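You operate a simulated robot arm through the tools that you are given. There is no shell and no other tool. Be economical: measure what you need, move in short steps, check, and stop when the job is done.

You are at the controls of a simulated two-armed robot. One attempt, no reset.

TASK
Put the pot marked "Glaze" from the top of the tank bench on the top of the sample cabinet. Then put the nougat on the top of the tank bench away on the shelf under the cover. Then open the middle packing drawer, put the red paper cup from the inside of the middle packing drawer on the ledge beside the paper strip and shut the drawer again. Then switch the rack fan switch on. Then press the nine button three times. Then take the black cup and put it on the green mould. Then put the tall sweet on the blue mould. Keep to this order. Set down upright: cup.

Only the result counts: the job must be done as asked and must still hold three seconds after the hand-in. Knocking over, shifting, dropping, spilling or breaking anything else fails it. A push-on lid holds only when it is set on centred and level and pressed home; a screw cap is set on level and turned clockwise until tight.

THE ROBOT
Two 7-joint arms with two-finger parallel grippers on one trunk, on a base that drives. Base frame: it is fixed to the floor where the robot stands at the start and does not move with it; the origin is under the middle of the robot, x ahead of it, y to its left, z up; the surface under the hand at the start is at about z = 880. Lengths are in mm, angles in degrees, forces in N, time in s.
The left shoulder is at the start at [36, 101, 1186], the right one opposite. With the tool pointing down near the work surface each hand reaches from about 200 to 520 mm from the robot's upright axis, wherever it stands, measured 20 degrees to its own side. Places, roughly: black cup (6x6x6 cm) [4900, 1300, 800]; blue mould (11x6x3 cm) [2700, 1700, 800]; brown cup, green glaze cup [500, 0, 1000]; green mould (11x6x3 cm) [2700, 1800, 800]; ledge beside the paper strip [600, -2100, 1000]; middle packing drawer [2300, -700, 800]; nine button [3700, -500, 900]; nougat (5x3x2 cm) [400, 100, 900]; rack fan switch [3200, 300, 1400]; red paper cup (5x5x3 cm) [2300, -700, 700]; shelf under the cover [-1900, -2600, 600]; tall sweet (3x3x3 cm) [4900, 1800, 800]; top of the sample cabinet [1200, -600, 1600]. Payload 2.4 kg a hand.
Tool frame (each hand has its own): the origin (TCP) lies between the finger pads and is the grasp point; the fingertips stand 24 mm ahead of it; z points along the fingers, y is the line along which they close. The gripper opens to 68 mm. The fingers are 17 mm wide and 10 mm thick; the gripper's body (40 by 70 mm) begins 41 mm behind the TCP.
Orientation is that of the tool frame in the base frame, as a unit quaternion [x, y, z, w]. With the fingers straight down and closing along the base's y, the tool's x points along the base's -x, its y along +y and its z along -z.

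THE INTERFACE
- The arms move only by the tool jog_arm. It takes "left_steps", "right_steps" or both (then of equal length, played together; a hand with none holds still); each is a list of rows, each a list of 7 numbers: the shift along the tool's x, y, z in mm, then the turn, a rotation vector about the tool's x, y, z in degrees, then the gripper command, from -1 (fully open) to 1 (shut), values between in proportion. In form: [[x, y, z, rx, ry, rz, fingers], ...]. A call has 1 to 8 rows; each row shifts and turns the commanded pose from where the row before left it, along the tool's axes as they then stand. Rows are played at 5 a second. More than 50 mm and 8.6 degrees between two rows, or a gripper value outside its range, and nothing of the call is played. A pose out of reach is approached as far as the arm can. The call stops where the force on the tool passes 40 N (or 10 N more than at its start, if that is more) or the arm is blocked; 0.2 s more then pass. Each finger travels about 72 mm/s and halts on what it meets, pressing with about 27 N; the grip force reading is that of the motor and also rises with nothing between the fingers. The clock runs only during rows and for 0.2 s after the last one: add rows that do not move to give the fingers time. The reply holds the time, the measured pose of the TCP, the force on the tool along the base axes, the opening and the grip force, in the units named above and with some noise, with the torque about the TCP (base axes, N m) and any sound that the robot's microphone picked up, and new pictures: "show" is both (left out), scene, wrist or none (wrist: the cameras of the hands that moved).
- Cameras (640 x 400 px; columns grow to the right, rows downward): "scene" is now at [117, 12.4, 1340.4]; the picture's right is [0.14, -0.99, 0.00], its down [-0.60, -0.08, -0.79] and it looks along [0.78, 0.11, -0.61] (base axes); focal length 264 px, centre (320, 200). "left" rides on the left gripper at [84, -11, -75] in its tool frame; the picture's right is [0.13, 0.99, 0.00], its down [-0.60, 0.08, -0.79] and it looks along [-0.79, 0.10, 0.61] (tool axes); focal length 251 px, centre (320, 200). "right" rides on the right gripper at [84, 11, -75] in its tool frame; the picture's right is [-0.13, 0.99, 0.00], its down [-0.60, -0.08, -0.79] and it looks along [-0.79, -0.10, 0.61] (tool axes); focal length 251 px, centre (320, 200). There is no depth. A picture from a camera that has moved, and an enlarged one, comes with that camera's place and axes in the base frame and with its lens.
- raise_lower(by): slides the trunk up (or, below 0, down) by that many mm; the arms and the scene camera ride with it, the base frame stays. It gives what a move gives, with no picture.
- steer(legs): drives the robot by 1 to 6 legs, each [ahead, left, turn to the left] in mm, mm and degrees, along the robot's own axes; the way and the turn of a leg run together, so that a leg with both is an arc; at most 1500 mm and 180 degrees a leg. The arms and the cameras ride along, it lands a little off, and it stops where it bumps. It gives what a move gives, and a new picture of the scene camera.
- pan_tilt(pan, tilt): turns the head with the scene camera to pan (to the left, within 86 degrees either way) and tilt (down, from -29 to 69), counted from straight ahead of the robot. It gives what a move gives, and a new picture of the scene camera.
- enlarge(camera, box): a new picture of the part [left, top, right, bottom] of that camera's present view, enlarged. It takes no simulated time.
- sign_off(): hands the job in; it is judged then, once.

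Work in short steps. Places have to be worked out from the pictures, the camera data and where the tool is seen: move nearer, look again, correct. Check each grasp and each placing, and mend what went wrong. You have 207 turns and 260 pictures in all, those below and enlarged ones among them. Open the grippers and draw the arms clear of the work before you hand the job in, unless the task says otherwise; then end with one line.

The tools are called by a JSON object that holds its "api" and its "payload". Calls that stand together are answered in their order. jog_arm: Moves the arms, as the interface text tells. Its arguments: {"type":"object","properties":{"left_steps":{"type":"array","items":{"type":"array","items":{"type":"number"}}},"right_steps":{"type":"array","items":{"type":"array","items":{"type":"number"}}},"show":{"type":"string","enum":["both","scene","wrist","none"]}},"required":[]} The other tools are called the same way: raise_lower (by) slides the trunk up or down; steer (legs) drives the base; pan_tilt (pan, tilt) turns the head that bears the scene camera; enlarge (camera, box) takes an enlarged picture of a part of a camera's view; sign_off () hands the job in.

At the start:

```text
clock: 0.0
left_ee_pos: [387.6, 176.8, 1097.9]
left_ee_rot: [-0.002, 1.0, -0.002, 0.0]
left_ft_force: [0.1, 1.0, 0.3]
left_wrist_torque: [-0.01, 0.02, 0.0]
left_gripper_width: 67.8
left_finger_force: 0.1
right_ee_pos: [355.1, -123.8, 1100.9]
right_ee_rot: [0.001, 1.0, 0.001, 0.0]
right_ft_force: [0.2, -0.2, -0.3]
right_wrist_torque: [0.02, 0.01, -0.02]
right_gripper_width: 68.1
right_finger_force: 0.1
trunk travel left (down, up): [-400.0, 450.0]
robot x, y, heading: [0.2, 2.8, -0.1]
head pan, tilt: [7.8, 37.6]
```

scene: 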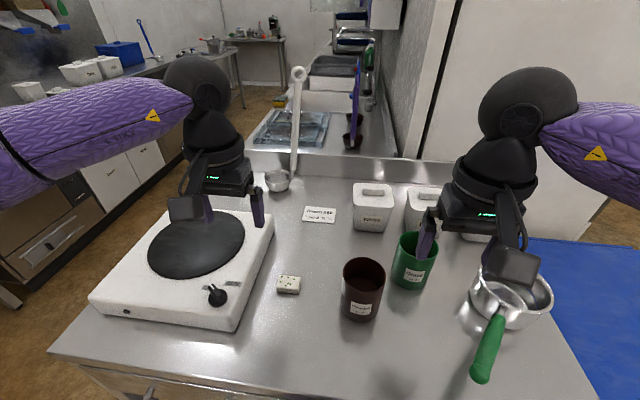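
right: 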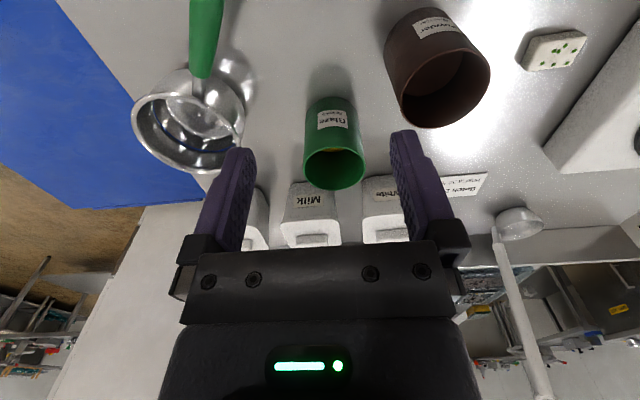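
left: 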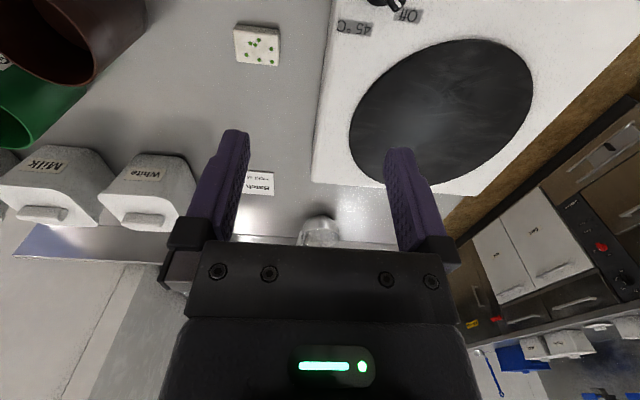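

I start by reading the labels on the two cups.

{"api": "enlarge", "payload": {"camera": "scene", "box": [260, 180, 460, 330]}}

{"api": "enlarge", "payload": {"camera": "right", "box": [280, 0, 500, 200]}}

```text
2.67 times, centred on (360, 255) of scene
camera zoom: at [117.0, 12.4, 1340.4], right [0.14, -0.99, 0.0], down [-0.6, -0.08, -0.79], along [0.78, 0.11, -0.61], focal length 705 px, centre (213, 53)
```

zoom: 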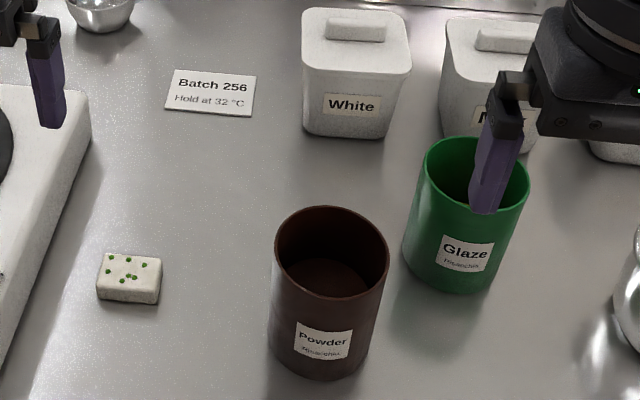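

```text
2.00 times, centred on (390, 100) of right
camera zoom: at [271.5, -112.2, 1176.4], right [0.13, 0.99, 0.0], down [0.6, -0.08, 0.79], along [0.79, -0.1, -0.61], focal length 503 px, centre (180, 400)
```

zoom: 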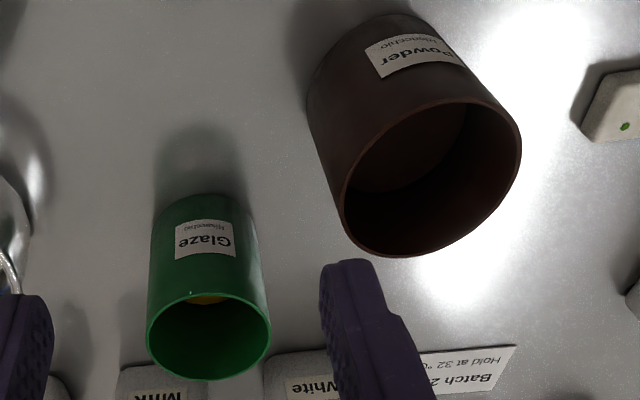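

The green cup is marked Glaze, at about (470, -121), rim near z 980 and about 70 mm wide, so I expect a rim grasp. Next I look for the sample cabinet to the front right.

{"api": "pan_tilt", "payload": {"pan": -30, "tilt": 0}}

{"api": "pan_tilt", "payload": {"pan": -80, "tilt": 20}}

```text
clock: 1.0
left_ee_pos: [387.9, 176.2, 1097.9]
left_ee_rot: [-0.001, 1.0, -0.001, -0.001]
left_ft_force: [-0.1, 0.0, -0.2]
left_wrist_torque: [0.02, -0.01, 0.01]
left_gripper_width: 67.8
left_finger_force: 0.0
right_ee_pos: [355.0, -123.9, 1100.4]
right_ee_rot: [0.001, 1.0, 0.001, 0.0]
right_ft_force: [0.3, 0.2, 0.2]
right_wrist_torque: [0.01, 0.01, -0.04]
right_gripper_width: 67.8
right_finger_force: 0.1
trunk travel left (down, up): [-400.0, 450.0]
robot x, y, heading: [-2.1, 3.9, -0.3]
head pan, tilt: [-30.0, 0.0]
camera scene: at [109.3, -44.3, 1400.4], right [-0.5, -0.87, 0.0], down [0.0, 0.0, -1.0], along [0.87, -0.5, 0.0], focal length 264 px, centre (320, 200)
```

scene: 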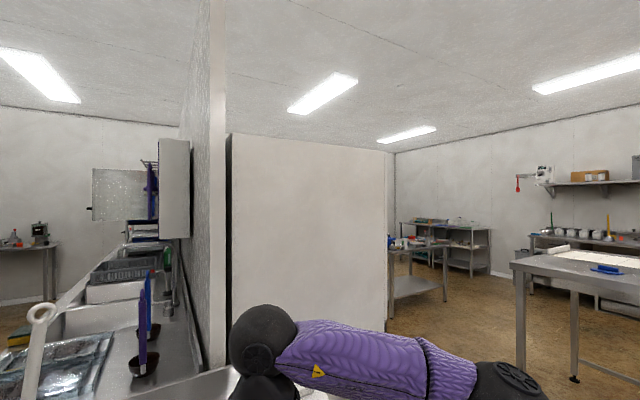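

```text
clock: 2.2
left_ee_pos: [388.0, 176.1, 1098.0]
left_ee_rot: [0.0, 1.0, -0.001, -0.001]
left_ft_force: [1.0, 0.0, -0.4]
left_wrist_torque: [-0.02, 0.0, -0.01]
left_gripper_width: 68.0
left_finger_force: 0.0
right_ee_pos: [356.1, -124.4, 1101.6]
right_ee_rot: [0.001, 1.0, 0.001, 0.0]
right_ft_force: [-0.3, 0.4, 0.8]
right_wrist_torque: [0.03, 0.01, 0.01]
right_gripper_width: 68.1
right_finger_force: 0.1
trunk travel left (down, up): [-400.0, 450.0]
robot x, y, heading: [0.8, -1.2, 0.0]
head pan, tilt: [-80.0, 20.0]
camera scene: at [47.5, -91.1, 1368.2], right [-0.98, -0.17, 0.0], down [-0.06, 0.34, -0.94], along [0.16, -0.93, -0.34], focal length 264 px, centre (320, 200)
```

scene: 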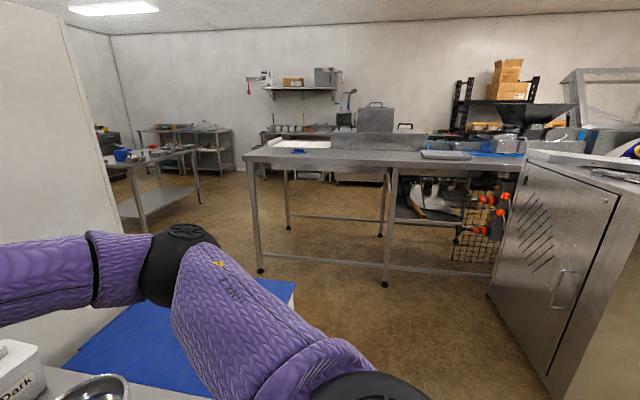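

The white tall box ahead right (face at x≈940, top ≈1600) looks like the sample cabinet; I check the blue object in front of it.

{"api": "pan_tilt", "payload": {"pan": -50, "tilt": 45}}

{"api": "raise_lower", "payload": {"by": 430}}

{"api": "pan_tilt", "payload": {"pan": -35, "tilt": 20}}

```text
clock: 3.2
left_ee_pos: [386.9, 176.8, 1097.8]
left_ee_rot: [-0.001, 1.0, 0.0, -0.001]
left_ft_force: [-0.3, 0.0, 0.4]
left_wrist_torque: [-0.01, 0.02, 0.01]
left_gripper_width: 68.0
left_finger_force: 0.2
right_ee_pos: [355.3, -124.7, 1100.7]
right_ee_rot: [0.001, 1.0, 0.001, 0.001]
right_ft_force: [-0.6, 0.3, 0.3]
right_wrist_torque: [0.01, 0.02, -0.04]
right_gripper_width: 67.6
right_finger_force: 0.1
trunk travel left (down, up): [-400.0, 450.0]
robot x, y, heading: [-0.4, 2.6, 0.1]
head pan, tilt: [-50.0, 45.0]
camera scene: at [83.5, -61.8, 1329.6], right [-0.77, -0.64, 0.0], down [-0.45, 0.54, -0.71], along [0.45, -0.54, -0.71], focal length 264 px, centre (320, 200)
```

scene: 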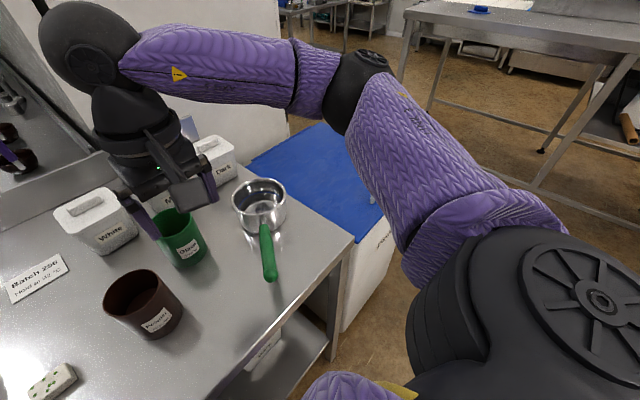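

```text
refused: 430 is not a number from -400 to 400
```

```text
clock: 4.1
left_ee_pos: [387.3, 177.2, 1098.1]
left_ee_rot: [-0.001, 1.0, -0.001, -0.001]
left_ft_force: [-0.3, -0.2, 0.2]
left_wrist_torque: [-0.02, -0.04, -0.01]
left_gripper_width: 67.9
left_finger_force: 0.0
right_ee_pos: [355.4, -124.4, 1101.2]
right_ee_rot: [0.0, 1.0, 0.002, 0.001]
right_ft_force: [-0.5, 1.2, 0.0]
right_wrist_torque: [0.0, 0.02, 0.01]
right_gripper_width: 67.8
right_finger_force: 0.1
trunk travel left (down, up): [-400.0, 450.0]
robot x, y, heading: [0.9, 0.3, 0.1]
head pan, tilt: [-35.0, 20.0]
camera scene: at [107.6, -52.8, 1368.1], right [-0.57, -0.82, 0.0], down [-0.28, 0.2, -0.94], along [0.77, -0.54, -0.34], focal length 264 px, centre (320, 200)
```

scene: 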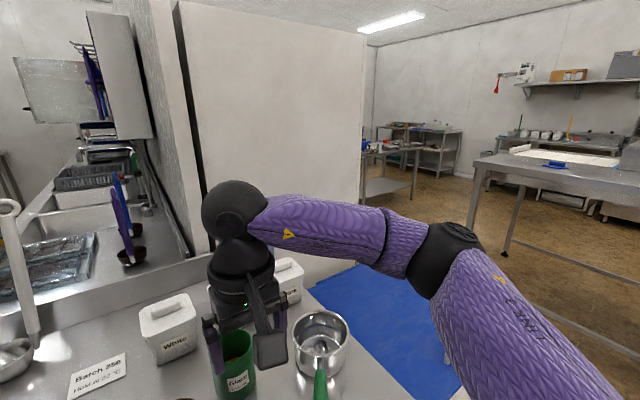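

The pale box's front is blocked by the blue-topped chest, so its right-hand end may be the approach. I raise the trunk to see the top.

{"api": "raise_lower", "payload": {"by": 400}}

{"api": "pan_tilt", "payload": {"pan": -30, "tilt": 10}}

```text
clock: 7.9
left_ee_pos: [386.5, 177.5, 1496.6]
left_ee_rot: [-0.001, 1.0, 0.0, -0.001]
left_ft_force: [-1.3, 0.1, 0.3]
left_wrist_torque: [0.0, -0.02, -0.01]
left_gripper_width: 67.9
left_finger_force: 0.0
right_ee_pos: [355.8, -123.9, 1501.3]
right_ee_rot: [0.0, 1.0, 0.001, 0.001]
right_ft_force: [0.1, 0.1, -0.4]
right_wrist_torque: [0.02, 0.0, 0.01]
right_gripper_width: 67.8
right_finger_force: 0.1
trunk travel left (down, up): [-800.0, 49.0]
robot x, y, heading: [4.1, -0.1, 0.2]
head pan, tilt: [-35.0, 20.0]
```

```text
clock: 8.6
left_ee_pos: [387.9, 177.0, 1498.8]
left_ee_rot: [-0.001, 1.0, -0.001, -0.001]
left_ft_force: [-0.3, 0.0, 0.1]
left_wrist_torque: [0.01, 0.01, 0.03]
left_gripper_width: 68.2
left_finger_force: 0.1
right_ee_pos: [355.7, -123.5, 1500.0]
right_ee_rot: [0.001, 1.0, 0.0, 0.0]
right_ft_force: [-0.4, -1.2, 0.6]
right_wrist_torque: [0.0, 0.01, 0.0]
right_gripper_width: 68.2
right_finger_force: 0.0
trunk travel left (down, up): [-800.0, 49.0]
robot x, y, heading: [1.6, -0.5, -0.1]
head pan, tilt: [-30.0, 10.0]
camera scene: at [90.7, -45.9, 1785.2], right [-0.5, -0.87, 0.0], down [-0.15, 0.09, -0.98], along [0.85, -0.49, -0.17], focal length 264 px, centre (320, 200)
```

scene: 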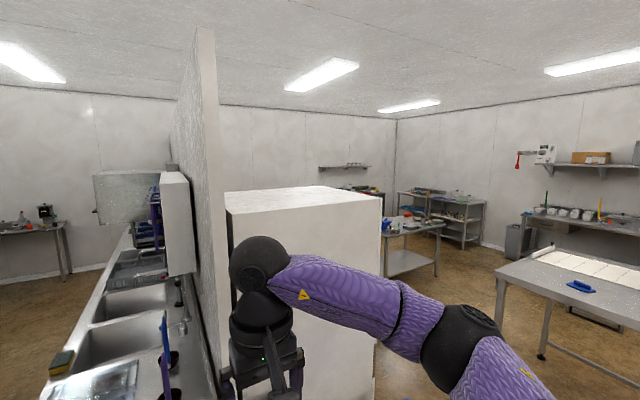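

The cabinet top is empty, spanning roughly x 950–1430, y -210 to -840. I test whether the right arm can hold a tool-down pose that high relative to the shoulder.

{"api": "jog_arm", "payload": {"right_steps": [[0, 0, -50, 0, 0, 0, -1], [0, 0, -50, 0, 0, 0, -1], [0, 0, -50, 0, 0, 0, -1], [-50, 0, 0, 0, 0, 0, -1], [-50, 0, 0, 0, 0, 0, -1], [0, 0, 0, 0, 0, 0, -1]], "show": "scene"}}

```text
clock: 10.0
left_ee_pos: [387.3, 176.7, 1497.2]
left_ee_rot: [-0.001, 1.0, -0.001, -0.001]
left_ft_force: [-0.4, 0.1, 0.0]
left_wrist_torque: [0.0, 0.02, -0.02]
left_gripper_width: 68.2
left_finger_force: 0.0
right_ee_pos: [419.2, -118.8, 1645.4]
right_ee_rot: [0.001, 1.0, 0.001, 0.001]
right_ft_force: [0.3, -0.7, -0.1]
right_wrist_torque: [0.0, 0.02, 0.04]
right_gripper_width: 68.1
right_finger_force: 0.0
right hand out of reach, approached as far as the arm can: row 5
trunk travel left (down, up): [-800.0, 49.0]
robot x, y, heading: [2.4, 2.3, 0.1]
head pan, tilt: [-30.0, 10.0]
camera scene: at [91.0, -46.3, 1785.2], right [-0.5, -0.87, 0.0], down [-0.15, 0.09, -0.98], along [0.85, -0.49, -0.17], focal length 264 px, centre (320, 200)
```

scene: 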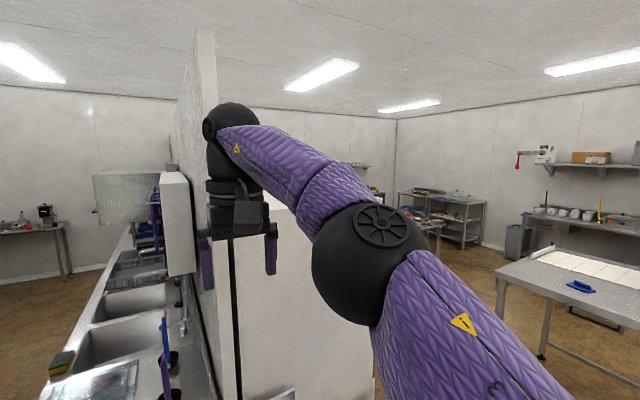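

Tool-down reach there is about 420 mm, enough. I lower the trunk again and come above the right rim of the Glaze cup.

{"api": "raise_lower", "payload": {"by": -400}}

{"api": "pan_tilt", "payload": {"pan": -10, "tilt": 45}}

{"api": "jog_arm", "payload": {"right_steps": [[-25, -18, 40, 0, 0, 0, -0.2], [-25, -18, 45, 0, 0, 0, -0.2], [0, 0, 45, 0, 0, 0, -0.2], [0, 0, 30, 0, 0, 0, -0.2], [0, 0, 0, 0, 0, 0, -0.2]], "show": "both"}}

```text
clock: 13.8
left_ee_pos: [387.2, 177.3, 1098.6]
left_ee_rot: [-0.001, 1.0, -0.001, 0.0]
left_ft_force: [0.3, -0.3, 0.3]
left_wrist_torque: [0.0, 0.01, 0.0]
left_gripper_width: 68.2
left_finger_force: 0.0
right_ee_pos: [419.6, -117.0, 1243.0]
right_ee_rot: [0.0, 1.0, 0.0, 0.001]
right_ft_force: [0.5, -0.1, -0.2]
right_wrist_torque: [0.03, -0.02, 0.02]
right_gripper_width: 67.8
right_finger_force: 0.1
trunk travel left (down, up): [-400.0, 450.0]
robot x, y, heading: [1.6, -1.7, 0.1]
head pan, tilt: [-30.0, 10.0]
```

```text
clock: 14.8
left_ee_pos: [387.8, 177.1, 1097.3]
left_ee_rot: [0.0, 1.0, -0.001, -0.001]
left_ft_force: [0.3, -0.7, 0.5]
left_wrist_torque: [-0.03, 0.01, -0.03]
left_gripper_width: 68.1
left_finger_force: 0.0
right_ee_pos: [419.3, -117.5, 1243.7]
right_ee_rot: [0.0, 1.0, 0.001, 0.001]
right_ft_force: [-0.3, 0.2, 0.1]
right_wrist_torque: [-0.02, 0.03, -0.01]
right_gripper_width: 68.1
right_finger_force: 0.1
trunk travel left (down, up): [-400.0, 450.0]
robot x, y, heading: [-0.7, -0.8, 0.2]
head pan, tilt: [-10.0, 45.0]
camera scene: at [111.4, -13.5, 1329.6], right [-0.17, -0.98, 0.0], down [-0.7, 0.12, -0.71], along [0.7, -0.12, -0.71], focal length 264 px, centre (320, 200)
```

scene: 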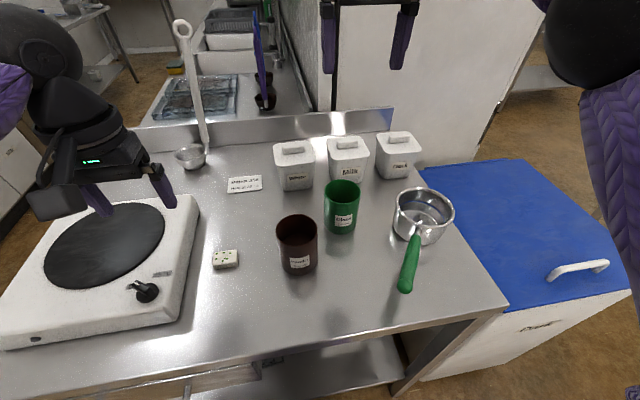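

```text
refused: row 1 steps farther than a row can; nothing moved
```

Clear view; the Glaze cup sits at about (469, -119), saucepan well off to its right. I repeat the approach with shorter rows.

{"api": "jog_arm", "payload": {"right_steps": [[-25, -18, 30, 0, 0, 0, -0.2], [-25, -18, 30, 0, 0, 0, -0.2], [0, 0, 45, 0, 0, 0, -0.2], [0, 0, 45, 0, 0, 0, -0.2], [0, 0, 0, 0, 0, 0, -0.2]], "show": "both"}}

```text
clock: 16.1
left_ee_pos: [388.1, 177.6, 1098.4]
left_ee_rot: [-0.001, 1.0, 0.0, -0.001]
left_ft_force: [-0.4, -0.3, 0.0]
left_wrist_torque: [0.01, 0.01, 0.01]
left_gripper_width: 67.8
left_finger_force: 0.1
right_ee_pos: [469.3, -152.0, 1093.0]
right_ee_rot: [0.001, 1.0, 0.001, 0.002]
right_ft_force: [-0.1, 0.6, -0.2]
right_wrist_torque: [-0.01, 0.02, -0.01]
right_gripper_width: 40.9
right_finger_force: 0.0
trunk travel left (down, up): [-400.0, 450.0]
robot x, y, heading: [-1.8, -4.2, -0.0]
head pan, tilt: [-10.0, 45.0]
camera scene: at [111.4, -13.4, 1329.5], right [-0.17, -0.98, 0.0], down [-0.7, 0.12, -0.71], along [0.7, -0.12, -0.71], focal length 264 px, centre (320, 200)
camera right: at [384.7, -140.7, 1168.8], right [0.13, 0.99, 0.0], down [0.6, -0.08, 0.79], along [0.79, -0.1, -0.61], focal length 251 px, centre (320, 200)
```

scene: 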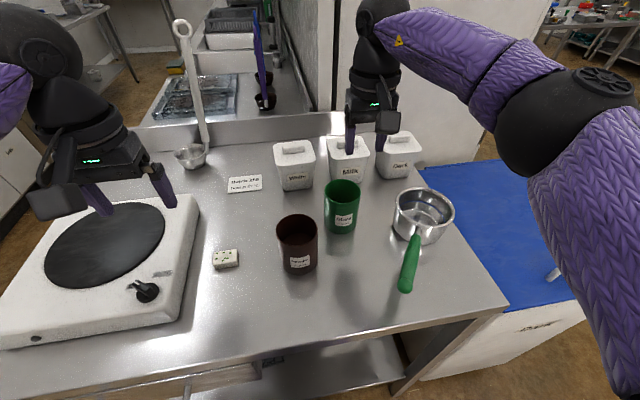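
right: 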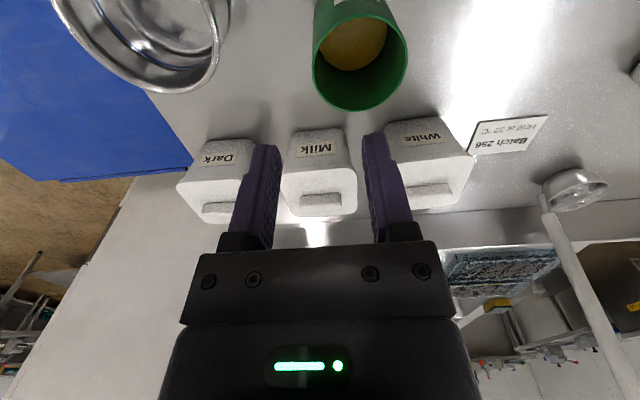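

Wrist view puts the rim centre at (472, -121), 70 mm across; I straddle the right wall at y≈-155 and go down.

{"api": "jog_arm", "payload": {"right_steps": [[-3, -3, 40, 0, 0, 0, -0.2], [0, 0, 40, 0, 0, 0, -0.2], [0, 0, 25, 0, 0, 0, -0.2], [0, 0, 20, 0, 0, 0, -0.2], [0, 0, 0, 0, 0, 0, -0.2]], "show": "both"}}

```text
clock: 17.2
left_ee_pos: [387.4, 177.1, 1097.5]
left_ee_rot: [-0.001, 1.0, -0.001, -0.001]
left_ft_force: [0.2, -0.5, -0.5]
left_wrist_torque: [-0.02, 0.03, -0.03]
left_gripper_width: 68.1
left_finger_force: 0.0
right_ee_pos: [471.1, -155.2, 968.2]
right_ee_rot: [0.001, 1.0, 0.001, 0.001]
right_ft_force: [-0.6, -0.5, 0.7]
right_wrist_torque: [0.01, 0.0, -0.02]
right_gripper_width: 40.9
right_finger_force: 0.1
trunk travel left (down, up): [-400.0, 450.0]
robot x, y, heading: [-0.7, -2.6, 0.0]
head pan, tilt: [-10.0, 45.0]
camera scene: at [111.4, -13.5, 1329.5], right [-0.17, -0.98, 0.0], down [-0.7, 0.12, -0.71], along [0.7, -0.12, -0.71], focal length 264 px, centre (320, 200)
camera right: at [387.4, -144.3, 1043.3], right [0.13, 0.99, 0.0], down [0.6, -0.08, 0.79], along [0.79, -0.1, -0.61], focal length 251 px, centre (320, 200)
```

scene: 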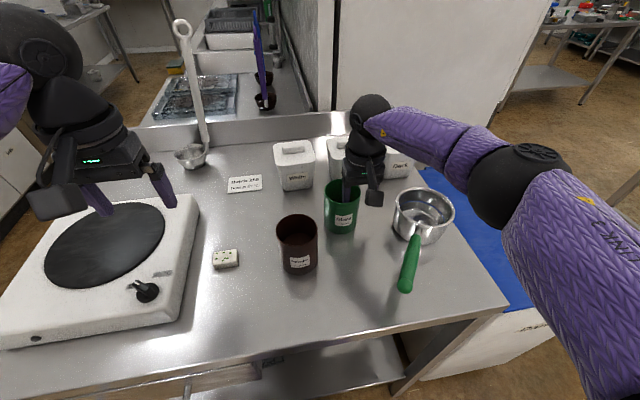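
right: 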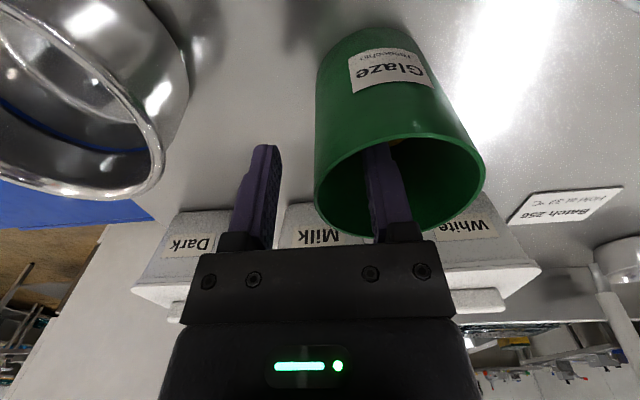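

The inner finger is inside the cup, the outer one clear of the pan. I close.

{"api": "jog_arm", "payload": {"right_steps": [[0, 0, 0, 0, 0, 0, 0.3], [0, 0, 0, 0, 0, 0, 1], [0, 0, 0, 0, 0, 0, 1], [0, 0, 0, 0, 0, 0, 1]], "show": "wrist"}}

```text
clock: 18.2
left_ee_pos: [387.1, 176.2, 1097.5]
left_ee_rot: [-0.001, 1.0, -0.001, -0.001]
left_ft_force: [-0.4, -0.1, -0.5]
left_wrist_torque: [0.0, 0.03, 0.04]
left_gripper_width: 68.3
left_finger_force: 0.0
right_ee_pos: [472.3, -157.4, 968.4]
right_ee_rot: [0.001, 1.0, 0.001, -0.001]
right_ft_force: [-0.8, 0.3, -0.7]
right_wrist_torque: [-0.06, -0.02, 0.0]
right_gripper_width: 4.4
right_finger_force: 26.9
trunk travel left (down, up): [-400.0, 450.0]
robot x, y, heading: [2.5, -2.9, 0.2]
head pan, tilt: [-10.0, 45.0]
camera right: at [387.4, -144.3, 1043.6], right [0.13, 0.99, 0.0], down [0.6, -0.08, 0.79], along [0.79, -0.1, -0.61], focal length 251 px, centre (320, 200)
```

right: 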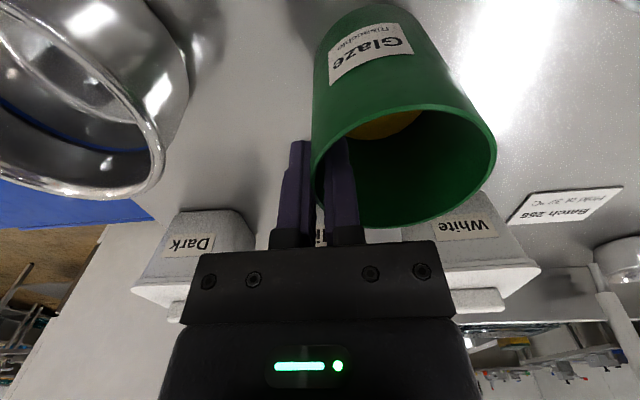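

The wall is held (4.4 mm). I lift straight up and check that the cup hangs level.

{"api": "jog_arm", "payload": {"right_steps": [[0, 0, -30, 0, 0, 0, 1], [0, 0, -40, 0, 0, 0, 1], [0, 0, -40, 0, 0, 0, 1], [0, 0, -40, 0, 0, 0, 1], [0, 0, -40, 0, 0, 0, 1], [0, 0, 0, 0, 0, 0, 1]], "show": "both"}}

```text
clock: 19.6
left_ee_pos: [387.4, 178.1, 1098.0]
left_ee_rot: [0.0, 1.0, -0.001, -0.001]
left_ft_force: [-0.4, 0.3, -0.3]
left_wrist_torque: [0.02, -0.01, 0.0]
left_gripper_width: 68.2
left_finger_force: 0.1
right_ee_pos: [470.2, -155.2, 1158.6]
right_ee_rot: [0.001, 1.0, 0.001, 0.0]
right_ft_force: [0.4, -0.2, -1.8]
right_wrist_torque: [-0.05, -0.02, 0.02]
right_gripper_width: 4.1
right_finger_force: 27.0
trunk travel left (down, up): [-400.0, 450.0]
robot x, y, heading: [-1.8, -2.5, -0.2]
head pan, tilt: [-10.0, 45.0]
camera scene: at [111.6, -13.6, 1329.4], right [-0.17, -0.98, 0.0], down [-0.7, 0.12, -0.71], along [0.7, -0.12, -0.71], focal length 264 px, centre (320, 200)
camera right: at [386.1, -144.2, 1234.1], right [0.13, 0.99, 0.0], down [0.6, -0.08, 0.79], along [0.79, -0.1, -0.61], focal length 251 px, centre (320, 200)
```

scene: 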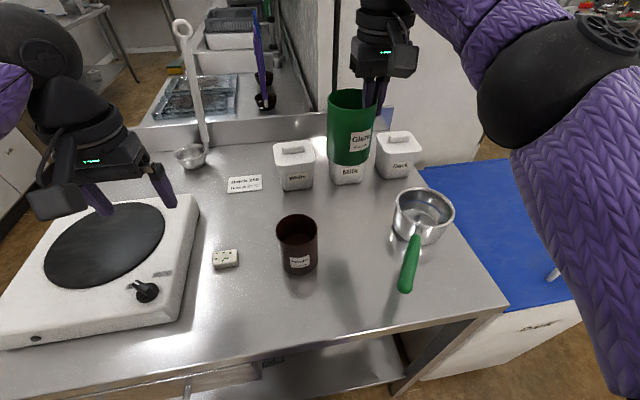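
right: 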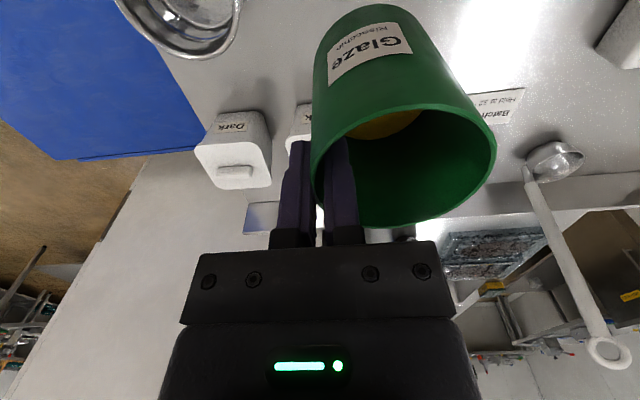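

The cup hangs level and is well held. I back off, turn right and drive along the aisle towards the cabinet's right-hand end.

{"api": "pan_tilt", "payload": {"pan": 0, "tilt": 25}}

{"api": "steer", "payload": {"legs": [[-300, 0, 0], [0, 0, -90], [1400, 0, 0]]}}

```text
clock: 20.5
left_ee_pos: [385.9, 177.5, 1098.0]
left_ee_rot: [-0.001, 1.0, 0.0, -0.001]
left_ft_force: [0.3, 0.1, -0.5]
left_wrist_torque: [0.01, 0.02, 0.01]
left_gripper_width: 68.1
left_finger_force: 0.0
right_ee_pos: [470.3, -155.7, 1157.3]
right_ee_rot: [0.0, 1.0, 0.002, 0.0]
right_ft_force: [0.0, 0.6, -1.2]
right_wrist_torque: [-0.05, 0.01, -0.01]
right_gripper_width: 4.3
right_finger_force: 27.2
trunk travel left (down, up): [-400.0, 450.0]
robot x, y, heading: [0.6, -0.9, -0.1]
head pan, tilt: [0.0, 25.0]
camera scene: at [123.6, 0.6, 1360.0], right [0.0, -1.0, 0.0], down [-0.42, 0.0, -0.91], along [0.91, 0.0, -0.42], focal length 264 px, centre (320, 200)
```

scene: 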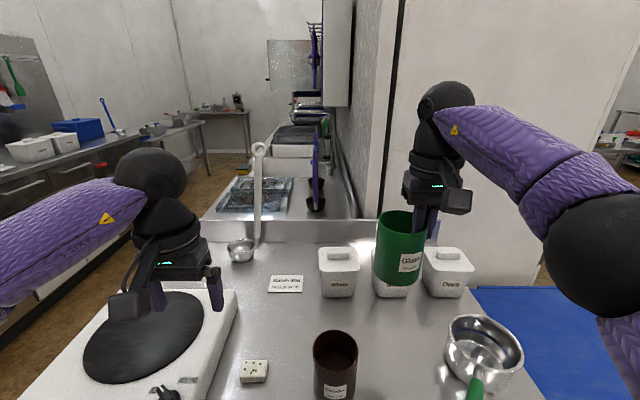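

```text
clock: 33.0
left_ee_pos: [-72.9, -1811.5, 1097.5]
left_ee_rot: [0.696, 0.718, 0.0, -0.002]
left_ft_force: [-0.6, -0.5, 0.4]
left_wrist_torque: [0.01, 0.01, 0.0]
left_gripper_width: 68.0
left_finger_force: 0.1
right_ee_pos: [-404.7, -1902.8, 1157.6]
right_ee_rot: [0.698, 0.716, 0.001, 0.001]
right_ft_force: [0.5, 0.0, -1.2]
right_wrist_torque: [0.0, 0.07, 0.01]
right_gripper_width: 2.7
right_finger_force: 27.2
trunk travel left (down, up): [-400.0, 450.0]
robot x, y, heading: [-262.5, -1427.4, -88.3]
head pan, tilt: [0.0, 25.0]
camera scene: at [-258.3, -1551.5, 1360.0], right [-1.0, -0.03, 0.0], down [-0.01, 0.42, -0.91], along [0.03, -0.91, -0.42], focal length 264 px, centre (320, 200)
```

scene: 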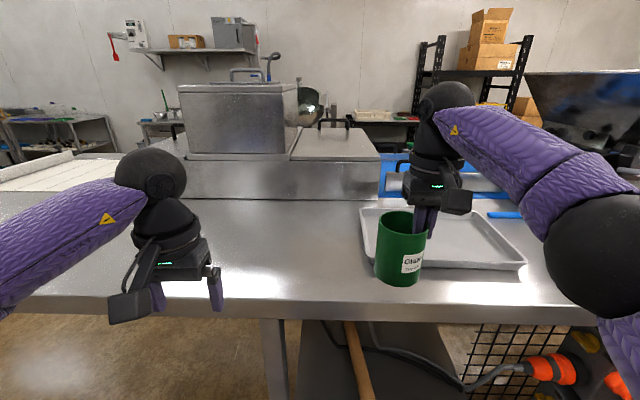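

The opening reading fell from 4.3 to 2.7 mm, so I check the grip before going on.

{"api": "enlarge", "payload": {"camera": "right", "box": [180, 0, 540, 260]}}

```text
1.54 times, centred on (360, 130) of right
camera zoom: at [-395.7, -1817.5, 1233.7], right [0.99, -0.1, 0.0], down [-0.06, -0.61, 0.79], along [-0.08, -0.79, -0.61], focal length 387 px, centre (258, 308)
```

zoom: 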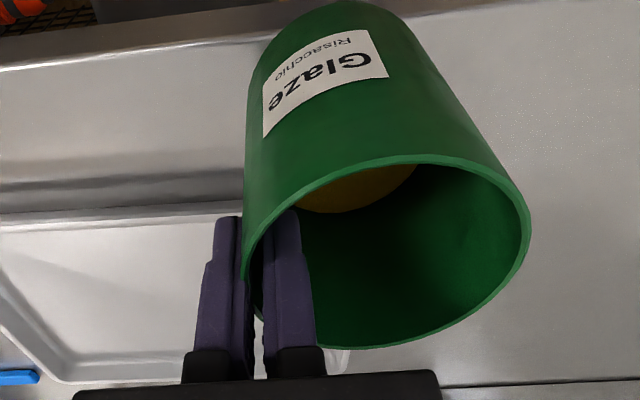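

The cup swivelled slightly about the fingers but is still held and upright. I turn left and continue along the aisle.

{"api": "steer", "payload": {"legs": [[0, 0, 88], [1460, 0, 0]]}}

{"api": "enlarge", "payload": {"camera": "right", "box": [180, 0, 540, 260]}}

```text
clock: 43.9
left_ee_pos: [1572.0, -1288.8, 1097.0]
left_ee_rot: [0.007, 1.0, -0.001, -0.001]
left_ft_force: [-0.8, -0.2, 0.3]
left_wrist_torque: [-0.01, -0.03, -0.03]
left_gripper_width: 68.2
left_finger_force: 0.0
right_ee_pos: [1650.8, -1622.1, 1158.3]
right_ee_rot: [0.009, 1.0, 0.001, 0.0]
right_ft_force: [-0.5, -0.3, -2.1]
right_wrist_torque: [-0.04, -0.01, 0.03]
right_gripper_width: 2.1
right_finger_force: 26.6
trunk travel left (down, up): [-400.0, 450.0]
robot x, y, heading: [1181.5, -1458.7, -1.1]
head pan, tilt: [0.0, 25.0]
camera scene: at [1306.5, -1461.4, 1360.0], right [-0.01, -1.0, 0.0], down [-0.42, 0.01, -0.91], along [0.91, -0.01, -0.42], focal length 264 px, centre (320, 200)
```

scene: 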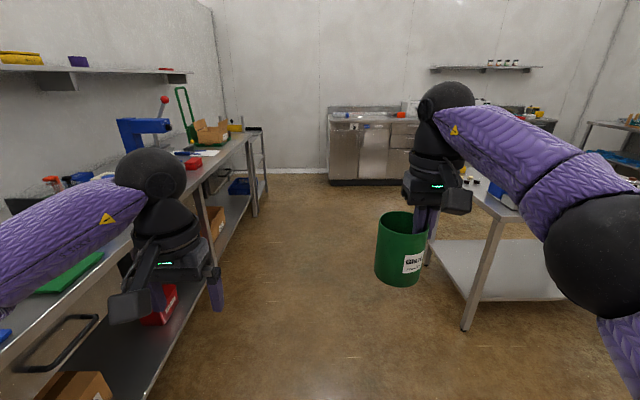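

```text
1.54 times, centred on (360, 130) of right
camera zoom: at [1566.9, -1610.2, 1233.6], right [0.15, 0.99, 0.0], down [0.6, -0.09, 0.79], along [0.78, -0.12, -0.61], focal length 387 px, centre (258, 308)
```

zoom: 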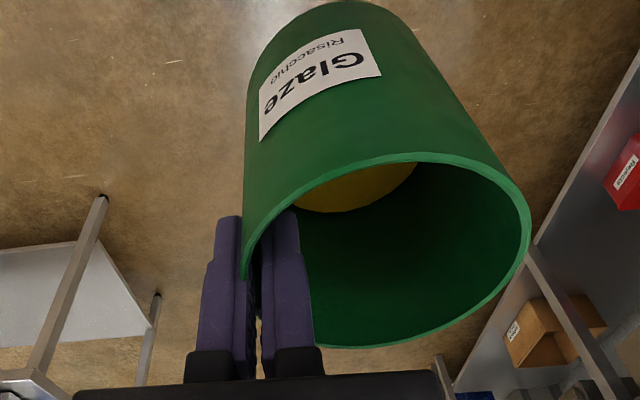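

The cup is steady. I raise the trunk fully and then turn to face the cabinet end.

{"api": "raise_lower", "payload": {"by": 400}}

{"api": "raise_lower", "payload": {"by": 48}}

{"api": "jog_arm", "payload": {"right_steps": [[45, 0, 0, 0, 0, 0, 1], [35, 0, -30, 0, 0, 0, 1], [0, 0, -45, 0, 0, 0, 1], [0, 0, -45, 0, 0, 0, 1], [0, 0, 0, 0, 0, 0, 1]], "show": "none"}}

{"api": "steer", "payload": {"legs": [[0, 0, 91]]}}

```text
clock: 47.7
left_ee_pos: [1573.0, -1290.2, 1497.6]
left_ee_rot: [0.007, 1.0, -0.001, 0.0]
left_ft_force: [0.8, -0.6, 0.7]
left_wrist_torque: [0.0, 0.0, 0.0]
left_gripper_width: 68.1
left_finger_force: 0.0
right_ee_pos: [1643.8, -1623.4, 1571.5]
right_ee_rot: [0.009, 1.0, 0.001, 0.014]
right_ft_force: [0.7, 0.2, -1.7]
right_wrist_torque: [-0.05, 0.0, 0.01]
right_gripper_width: 2.2
right_finger_force: 26.0
trunk travel left (down, up): [-800.0, 49.0]
robot x, y, heading: [1185.9, -1456.3, -0.8]
head pan, tilt: [0.0, 25.0]
```

```text
clock: 48.6
left_ee_pos: [1573.0, -1289.2, 1544.9]
left_ee_rot: [0.007, 1.0, -0.001, -0.001]
left_ft_force: [-0.5, -0.2, 0.0]
left_wrist_torque: [0.0, 0.02, 0.04]
left_gripper_width: 67.8
left_finger_force: 0.2
right_ee_pos: [1644.1, -1623.5, 1618.4]
right_ee_rot: [0.009, 1.0, 0.001, 0.015]
right_ft_force: [0.0, 0.5, -2.4]
right_wrist_torque: [-0.07, 0.0, -0.03]
right_gripper_width: 2.1
right_finger_force: 26.7
trunk travel left (down, up): [-848.0, 1.0]
robot x, y, heading: [1181.3, -1459.6, -0.9]
head pan, tilt: [0.0, 25.0]
```

```text
clock: 49.8
left_ee_pos: [1572.9, -1290.2, 1544.8]
left_ee_rot: [0.007, 1.0, 0.001, -0.001]
left_ft_force: [0.5, -0.3, 0.5]
left_wrist_torque: [0.03, -0.05, 0.04]
left_gripper_width: 68.2
left_finger_force: 0.1
right_ee_pos: [1562.5, -1625.0, 1737.2]
right_ee_rot: [0.009, 1.0, 0.002, 0.014]
right_ft_force: [0.3, -0.8, -1.4]
right_wrist_torque: [-0.09, 0.0, -0.01]
right_gripper_width: 2.1
right_finger_force: 26.8
trunk travel left (down, up): [-848.0, 1.0]
robot x, y, heading: [1183.5, -1459.9, -0.8]
head pan, tilt: [0.0, 25.0]
```

```text
clock: 54.1
left_ee_pos: [1004.5, -1073.0, 1546.0]
left_ee_rot: [0.709, -0.705, 0.002, 0.001]
left_ft_force: [-0.4, -0.1, 0.4]
left_wrist_torque: [0.01, 0.01, 0.01]
left_gripper_width: 67.9
left_finger_force: 0.1
right_ee_pos: [1338.2, -1077.6, 1736.8]
right_ee_rot: [0.708, -0.706, -0.011, -0.01]
right_ft_force: [-0.3, -0.9, -1.2]
right_wrist_torque: [-0.02, -0.07, 0.02]
right_gripper_width: 2.3
right_finger_force: 26.2
trunk travel left (down, up): [-848.0, 1.0]
robot x, y, heading: [1187.0, -1461.5, 90.3]
head pan, tilt: [0.0, 25.0]
camera scene: at [1182.0, -1356.9, 1809.0], right [1.0, 0.0, 0.0], down [0.0, -0.42, -0.91], along [0.0, 0.91, -0.42], focal length 264 px, centre (320, 200)
```

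scene: 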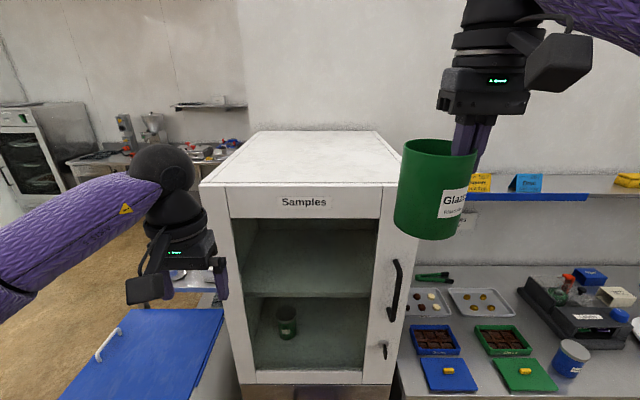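

This is the cabinet marked Samples, front at y≈-833, top z≈1600. I lift the left hand out of the way and step sideways and ahead.

{"api": "jog_arm", "payload": {"left_steps": [[45, 0, 0, 0, 0, 0, -1], [35, 0, -30, 0, 0, 0, -1], [0, 0, -45, 0, 0, 0, -1], [0, 0, -45, 0, 0, 0, -1], [0, 0, -45, 0, 0, 0, -1], [0, 0, 0, 0, 0, 0, -1]], "show": "none"}}

{"api": "steer", "payload": {"legs": [[0, 80, 0], [220, 0, 0]]}}

```text
clock: 55.5
left_ee_pos: [1005.9, -1153.6, 1710.6]
left_ee_rot: [0.709, -0.705, 0.001, 0.0]
left_ft_force: [-0.7, -0.6, 0.1]
left_wrist_torque: [0.01, 0.01, -0.03]
left_gripper_width: 68.0
left_finger_force: 0.0
right_ee_pos: [1339.0, -1077.4, 1736.7]
right_ee_rot: [0.708, -0.706, -0.012, -0.01]
right_ft_force: [0.3, -1.1, -1.4]
right_wrist_torque: [0.04, -0.02, -0.05]
right_gripper_width: 2.4
right_finger_force: 26.9
trunk travel left (down, up): [-848.0, 1.0]
robot x, y, heading: [1182.1, -1462.1, 90.0]
head pan, tilt: [0.0, 25.0]
```

```text
clock: 57.8
left_ee_pos: [926.2, -931.0, 1711.6]
left_ee_rot: [0.709, -0.705, 0.0, -0.001]
left_ft_force: [0.0, 0.5, -0.4]
left_wrist_torque: [0.01, -0.02, 0.0]
left_gripper_width: 67.6
left_finger_force: 0.0
right_ee_pos: [1258.3, -856.8, 1736.4]
right_ee_rot: [0.708, -0.706, -0.012, -0.01]
right_ft_force: [-0.6, 0.7, -1.7]
right_wrist_torque: [-0.05, -0.05, 0.01]
right_gripper_width: 2.5
right_finger_force: 25.8
trunk travel left (down, up): [-848.0, 1.0]
robot x, y, heading: [1101.9, -1236.6, 90.1]
head pan, tilt: [0.0, 25.0]
camera scene: at [1101.9, -1135.2, 1809.0], right [1.0, 0.0, 0.0], down [0.0, -0.42, -0.91], along [0.0, 0.91, -0.42], focal length 264 px, centre (320, 200)
```

scene: 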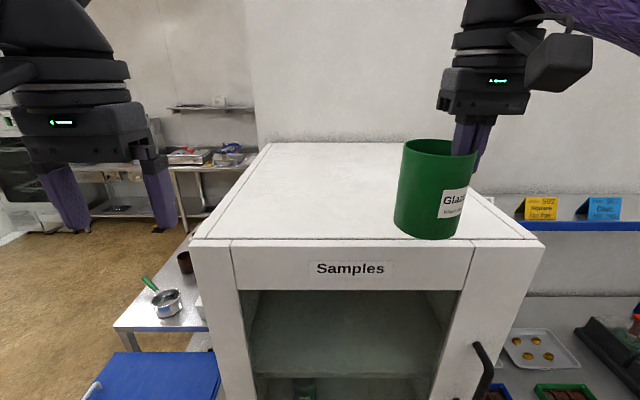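

Still clear above the top. I drive another 85 mm ahead.

{"api": "steer", "payload": {"legs": [[85, 0, 0]]}}

{"api": "jog_arm", "payload": {"right_steps": [[-20, 0, 20, 0, 0, 0, 1], [0, 0, 10, 0, 0, 0, 1], [0, 0, 0, 0, 0, 0, 1]], "show": "both"}}

```text
clock: 58.9
left_ee_pos: [927.4, -843.7, 1711.9]
left_ee_rot: [0.709, -0.706, 0.002, 0.0]
left_ft_force: [0.3, -1.0, -0.1]
left_wrist_torque: [-0.03, 0.0, -0.03]
left_gripper_width: 68.0
left_finger_force: 0.0
right_ee_pos: [1258.8, -769.7, 1736.4]
right_ee_rot: [-0.706, 0.708, 0.011, 0.01]
right_ft_force: [-0.1, 0.2, -1.5]
right_wrist_torque: [-0.01, -0.03, 0.0]
right_gripper_width: 2.5
right_finger_force: 26.5
trunk travel left (down, up): [-848.0, 1.0]
robot x, y, heading: [1102.4, -1151.6, 90.1]
head pan, tilt: [0.0, 25.0]
camera scene: at [1101.9, -1047.9, 1808.9], right [1.0, 0.0, 0.0], down [0.0, -0.42, -0.91], along [0.0, 0.91, -0.42], focal length 264 px, centre (320, 200)
```

scene: 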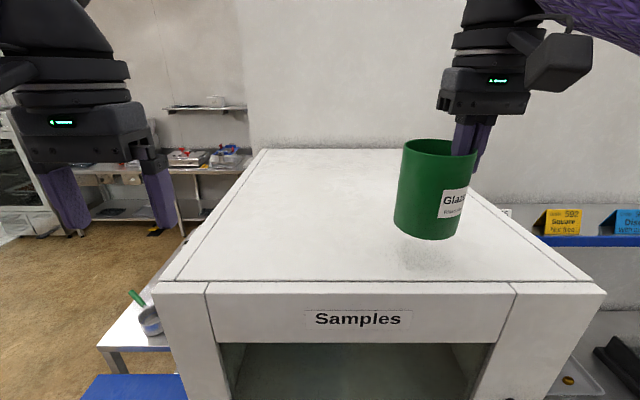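

```text
clock: 59.7
left_ee_pos: [927.1, -845.3, 1710.4]
left_ee_rot: [0.708, -0.706, 0.002, 0.0]
left_ft_force: [-0.6, -0.1, 0.3]
left_wrist_torque: [0.0, -0.01, 0.0]
left_gripper_width: 68.4
left_finger_force: 0.0
right_ee_pos: [1259.4, -749.5, 1707.0]
right_ee_rot: [-0.707, 0.707, 0.011, 0.01]
right_ft_force: [0.7, -0.2, -1.4]
right_wrist_torque: [-0.02, -0.04, 0.0]
right_gripper_width: 2.1
right_finger_force: 26.3
trunk travel left (down, up): [-848.0, 1.0]
robot x, y, heading: [1098.8, -1149.1, 90.0]
head pan, tilt: [0.0, 25.0]
camera scene: at [1101.6, -1049.1, 1809.0], right [1.0, 0.0, 0.0], down [0.0, -0.42, -0.91], along [0.0, 0.91, -0.42], focal length 264 px, centre (320, 200)
camera right: at [1248.6, -834.8, 1779.8], right [-0.99, 0.13, 0.01], down [0.08, 0.58, 0.81], along [0.1, 0.8, -0.59], focal length 251 px, centre (320, 200)
```

scene: 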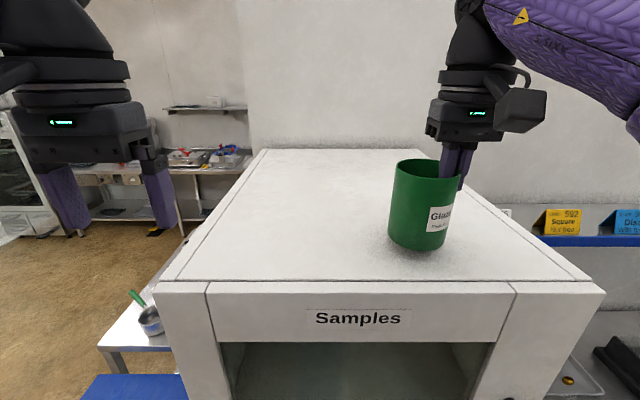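
right: 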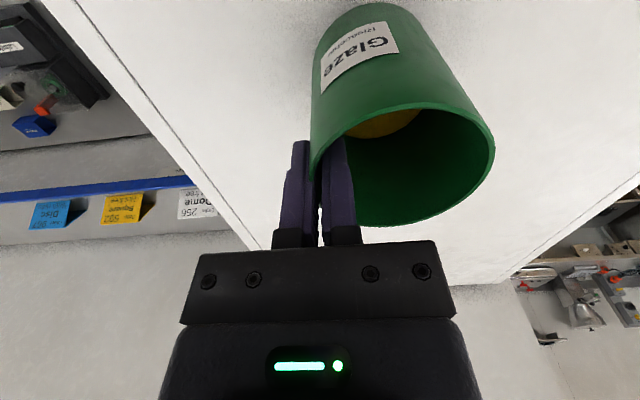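

The cup is over the top, about 20 mm up. I level the tool (1.7° tilt) and lower gently.

{"api": "jog_arm", "payload": {"right_steps": [[0, 0, 4, 0, 1.7, 0, 1], [0, 0, 4, 0, 0, 0, 1], [0, 0, 2, 0, 0, 0, 1], [0, 0, 0, 0, 0, 0, 1]], "show": "scene"}}

```text
clock: 60.7
left_ee_pos: [927.1, -844.2, 1711.7]
left_ee_rot: [0.708, -0.706, 0.001, 0.001]
left_ft_force: [-0.2, 0.7, 0.5]
left_wrist_torque: [-0.02, -0.04, 0.04]
left_gripper_width: 68.1
left_finger_force: 0.1
right_ee_pos: [1259.5, -749.2, 1697.5]
right_ee_rot: [-0.706, 0.708, 0.0, -0.001]
right_ft_force: [0.5, 0.8, -2.1]
right_wrist_torque: [-0.01, -0.04, -0.02]
right_gripper_width: 2.0
right_finger_force: 26.7
trunk travel left (down, up): [-848.0, 1.0]
robot x, y, heading: [1099.5, -1157.0, 90.2]
head pan, tilt: [0.0, 25.0]
camera scene: at [1101.8, -1048.6, 1809.0], right [1.0, 0.0, 0.0], down [0.0, -0.42, -0.91], along [0.0, 0.91, -0.42], focal length 264 px, centre (320, 200)
```

scene: 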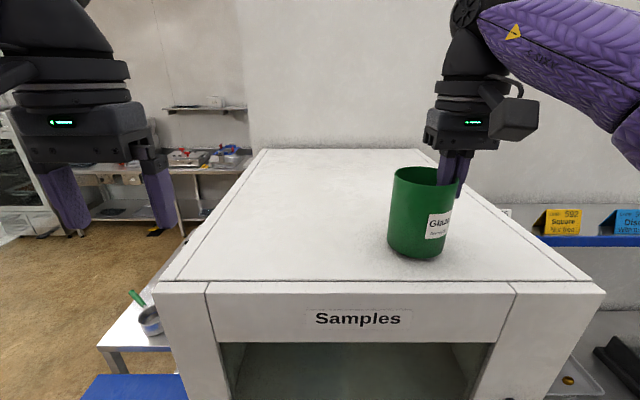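

Nearly down; I go on in 3 mm steps watching the force.

{"api": "jog_arm", "payload": {"right_steps": [[0, 0, 3, 0, 0, 0, 1], [0, 0, 3, 0, 0, 0, 1], [0, 0, 0, 0, 0, 0, 1]], "show": "none"}}

{"api": "enlarge", "payload": {"camera": "scene", "box": [360, 140, 500, 280]}}

```text
clock: 61.5
left_ee_pos: [927.8, -845.0, 1712.0]
left_ee_rot: [0.708, -0.706, 0.001, 0.0]
left_ft_force: [0.3, 0.2, -0.4]
left_wrist_torque: [0.03, 0.0, 0.01]
left_gripper_width: 67.7
left_finger_force: 0.1
right_ee_pos: [1258.9, -749.5, 1690.2]
right_ee_rot: [0.707, -0.707, 0.0, 0.001]
right_ft_force: [0.2, -0.3, -1.2]
right_wrist_torque: [0.0, -0.01, 0.0]
right_gripper_width: 2.0
right_finger_force: 26.6
trunk travel left (down, up): [-848.0, 1.0]
robot x, y, heading: [1104.6, -1151.5, 90.2]
head pan, tilt: [0.0, 25.0]
```

```text
2.86 times, centred on (430, 210) of scene
camera zoom: at [1101.9, -1048.5, 1809.0], right [1.0, 0.0, 0.0], down [0.0, -0.42, -0.91], along [0.0, 0.91, -0.42], focal length 755 px, centre (6, 171)
```

zoom: 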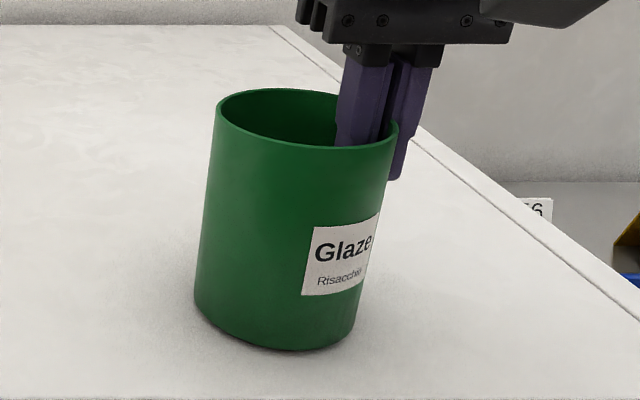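

The cup is upright but not yet loaded on the top. A few more millimetres.

{"api": "jog_arm", "payload": {"right_steps": [[0, 0, 2, 0, 0, 0, 1], [0, 0, 2, 0, 0, 0, 1], [0, 0, 0, 0, 0, 0, 1]], "show": "none"}}

{"api": "enlarge", "payload": {"camera": "scene", "box": [360, 140, 500, 280]}}

```text
clock: 62.3
left_ee_pos: [928.0, -845.5, 1712.5]
left_ee_rot: [0.709, -0.706, -0.001, 0.0]
left_ft_force: [0.4, 0.3, 0.0]
left_wrist_torque: [0.02, 0.0, -0.02]
left_gripper_width: 68.2
left_finger_force: 0.0
right_ee_pos: [1258.8, -752.2, 1687.7]
right_ee_rot: [-0.707, 0.708, 0.001, 0.0]
right_ft_force: [1.9, 2.7, 17.3]
right_wrist_torque: [0.58, 0.09, -0.06]
right_gripper_width: 2.3
right_finger_force: 26.8
trunk travel left (down, up): [-848.0, 1.0]
robot x, y, heading: [1104.5, -1152.2, 90.2]
head pan, tilt: [0.0, 25.0]
```

```text
2.86 times, centred on (430, 210) of scene
camera zoom: at [1102.0, -1049.4, 1809.2], right [1.0, 0.0, 0.0], down [0.0, -0.42, -0.91], along [0.0, 0.91, -0.42], focal length 755 px, centre (6, 171)
```

zoom: 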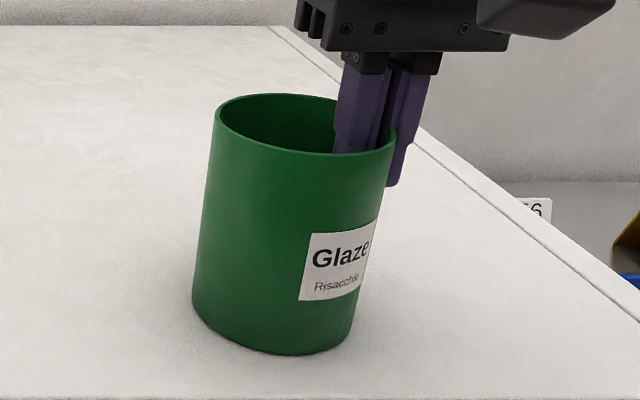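

Contact at 17 N. I ease off a little, open partway and draw straight up.

{"api": "jog_arm", "payload": {"right_steps": [[0, 0, -1, 0, 0, 0, 1], [0, 0, 0, 0, 0, 0, 0.6], [0, 0, 0, 0, 0, 0, 0.2], [0, 0, 0, 0, 0, 0, 0], [0, 0, -20, 0, 0, 0, 0], [0, 0, -20, 0, 0, 0, 0], [0, 0, -20, 0, 0, 0, 0], [0, 0, -10, 0, 0, 0, 0]], "show": "scene"}}

```text
clock: 64.1
left_ee_pos: [926.7, -844.6, 1713.5]
left_ee_rot: [0.708, -0.706, 0.001, 0.0]
left_ft_force: [0.4, -0.2, 0.0]
left_wrist_torque: [0.01, -0.03, 0.0]
left_gripper_width: 68.1
left_finger_force: 0.0
right_ee_pos: [1255.4, -760.3, 1742.8]
right_ee_rot: [-0.707, 0.707, 0.002, 0.0]
right_ft_force: [-0.5, 0.3, -0.3]
right_wrist_torque: [0.02, 0.01, -0.01]
right_gripper_width: 34.1
right_finger_force: 0.0
right hand out of reach, approached as far as the arm can: row 7, 8
trunk travel left (down, up): [-848.0, 1.0]
robot x, y, heading: [1103.3, -1153.2, 90.3]
head pan, tilt: [0.0, 25.0]
camera scene: at [1101.9, -1048.2, 1808.9], right [1.0, 0.0, 0.0], down [0.0, -0.42, -0.91], along [0.0, 0.91, -0.42], focal length 264 px, centre (320, 200)
```

scene: 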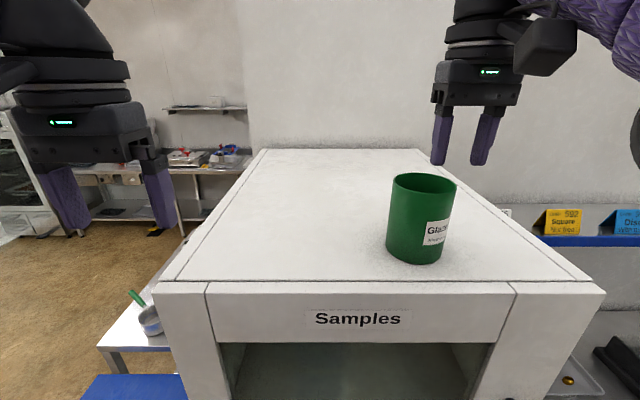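

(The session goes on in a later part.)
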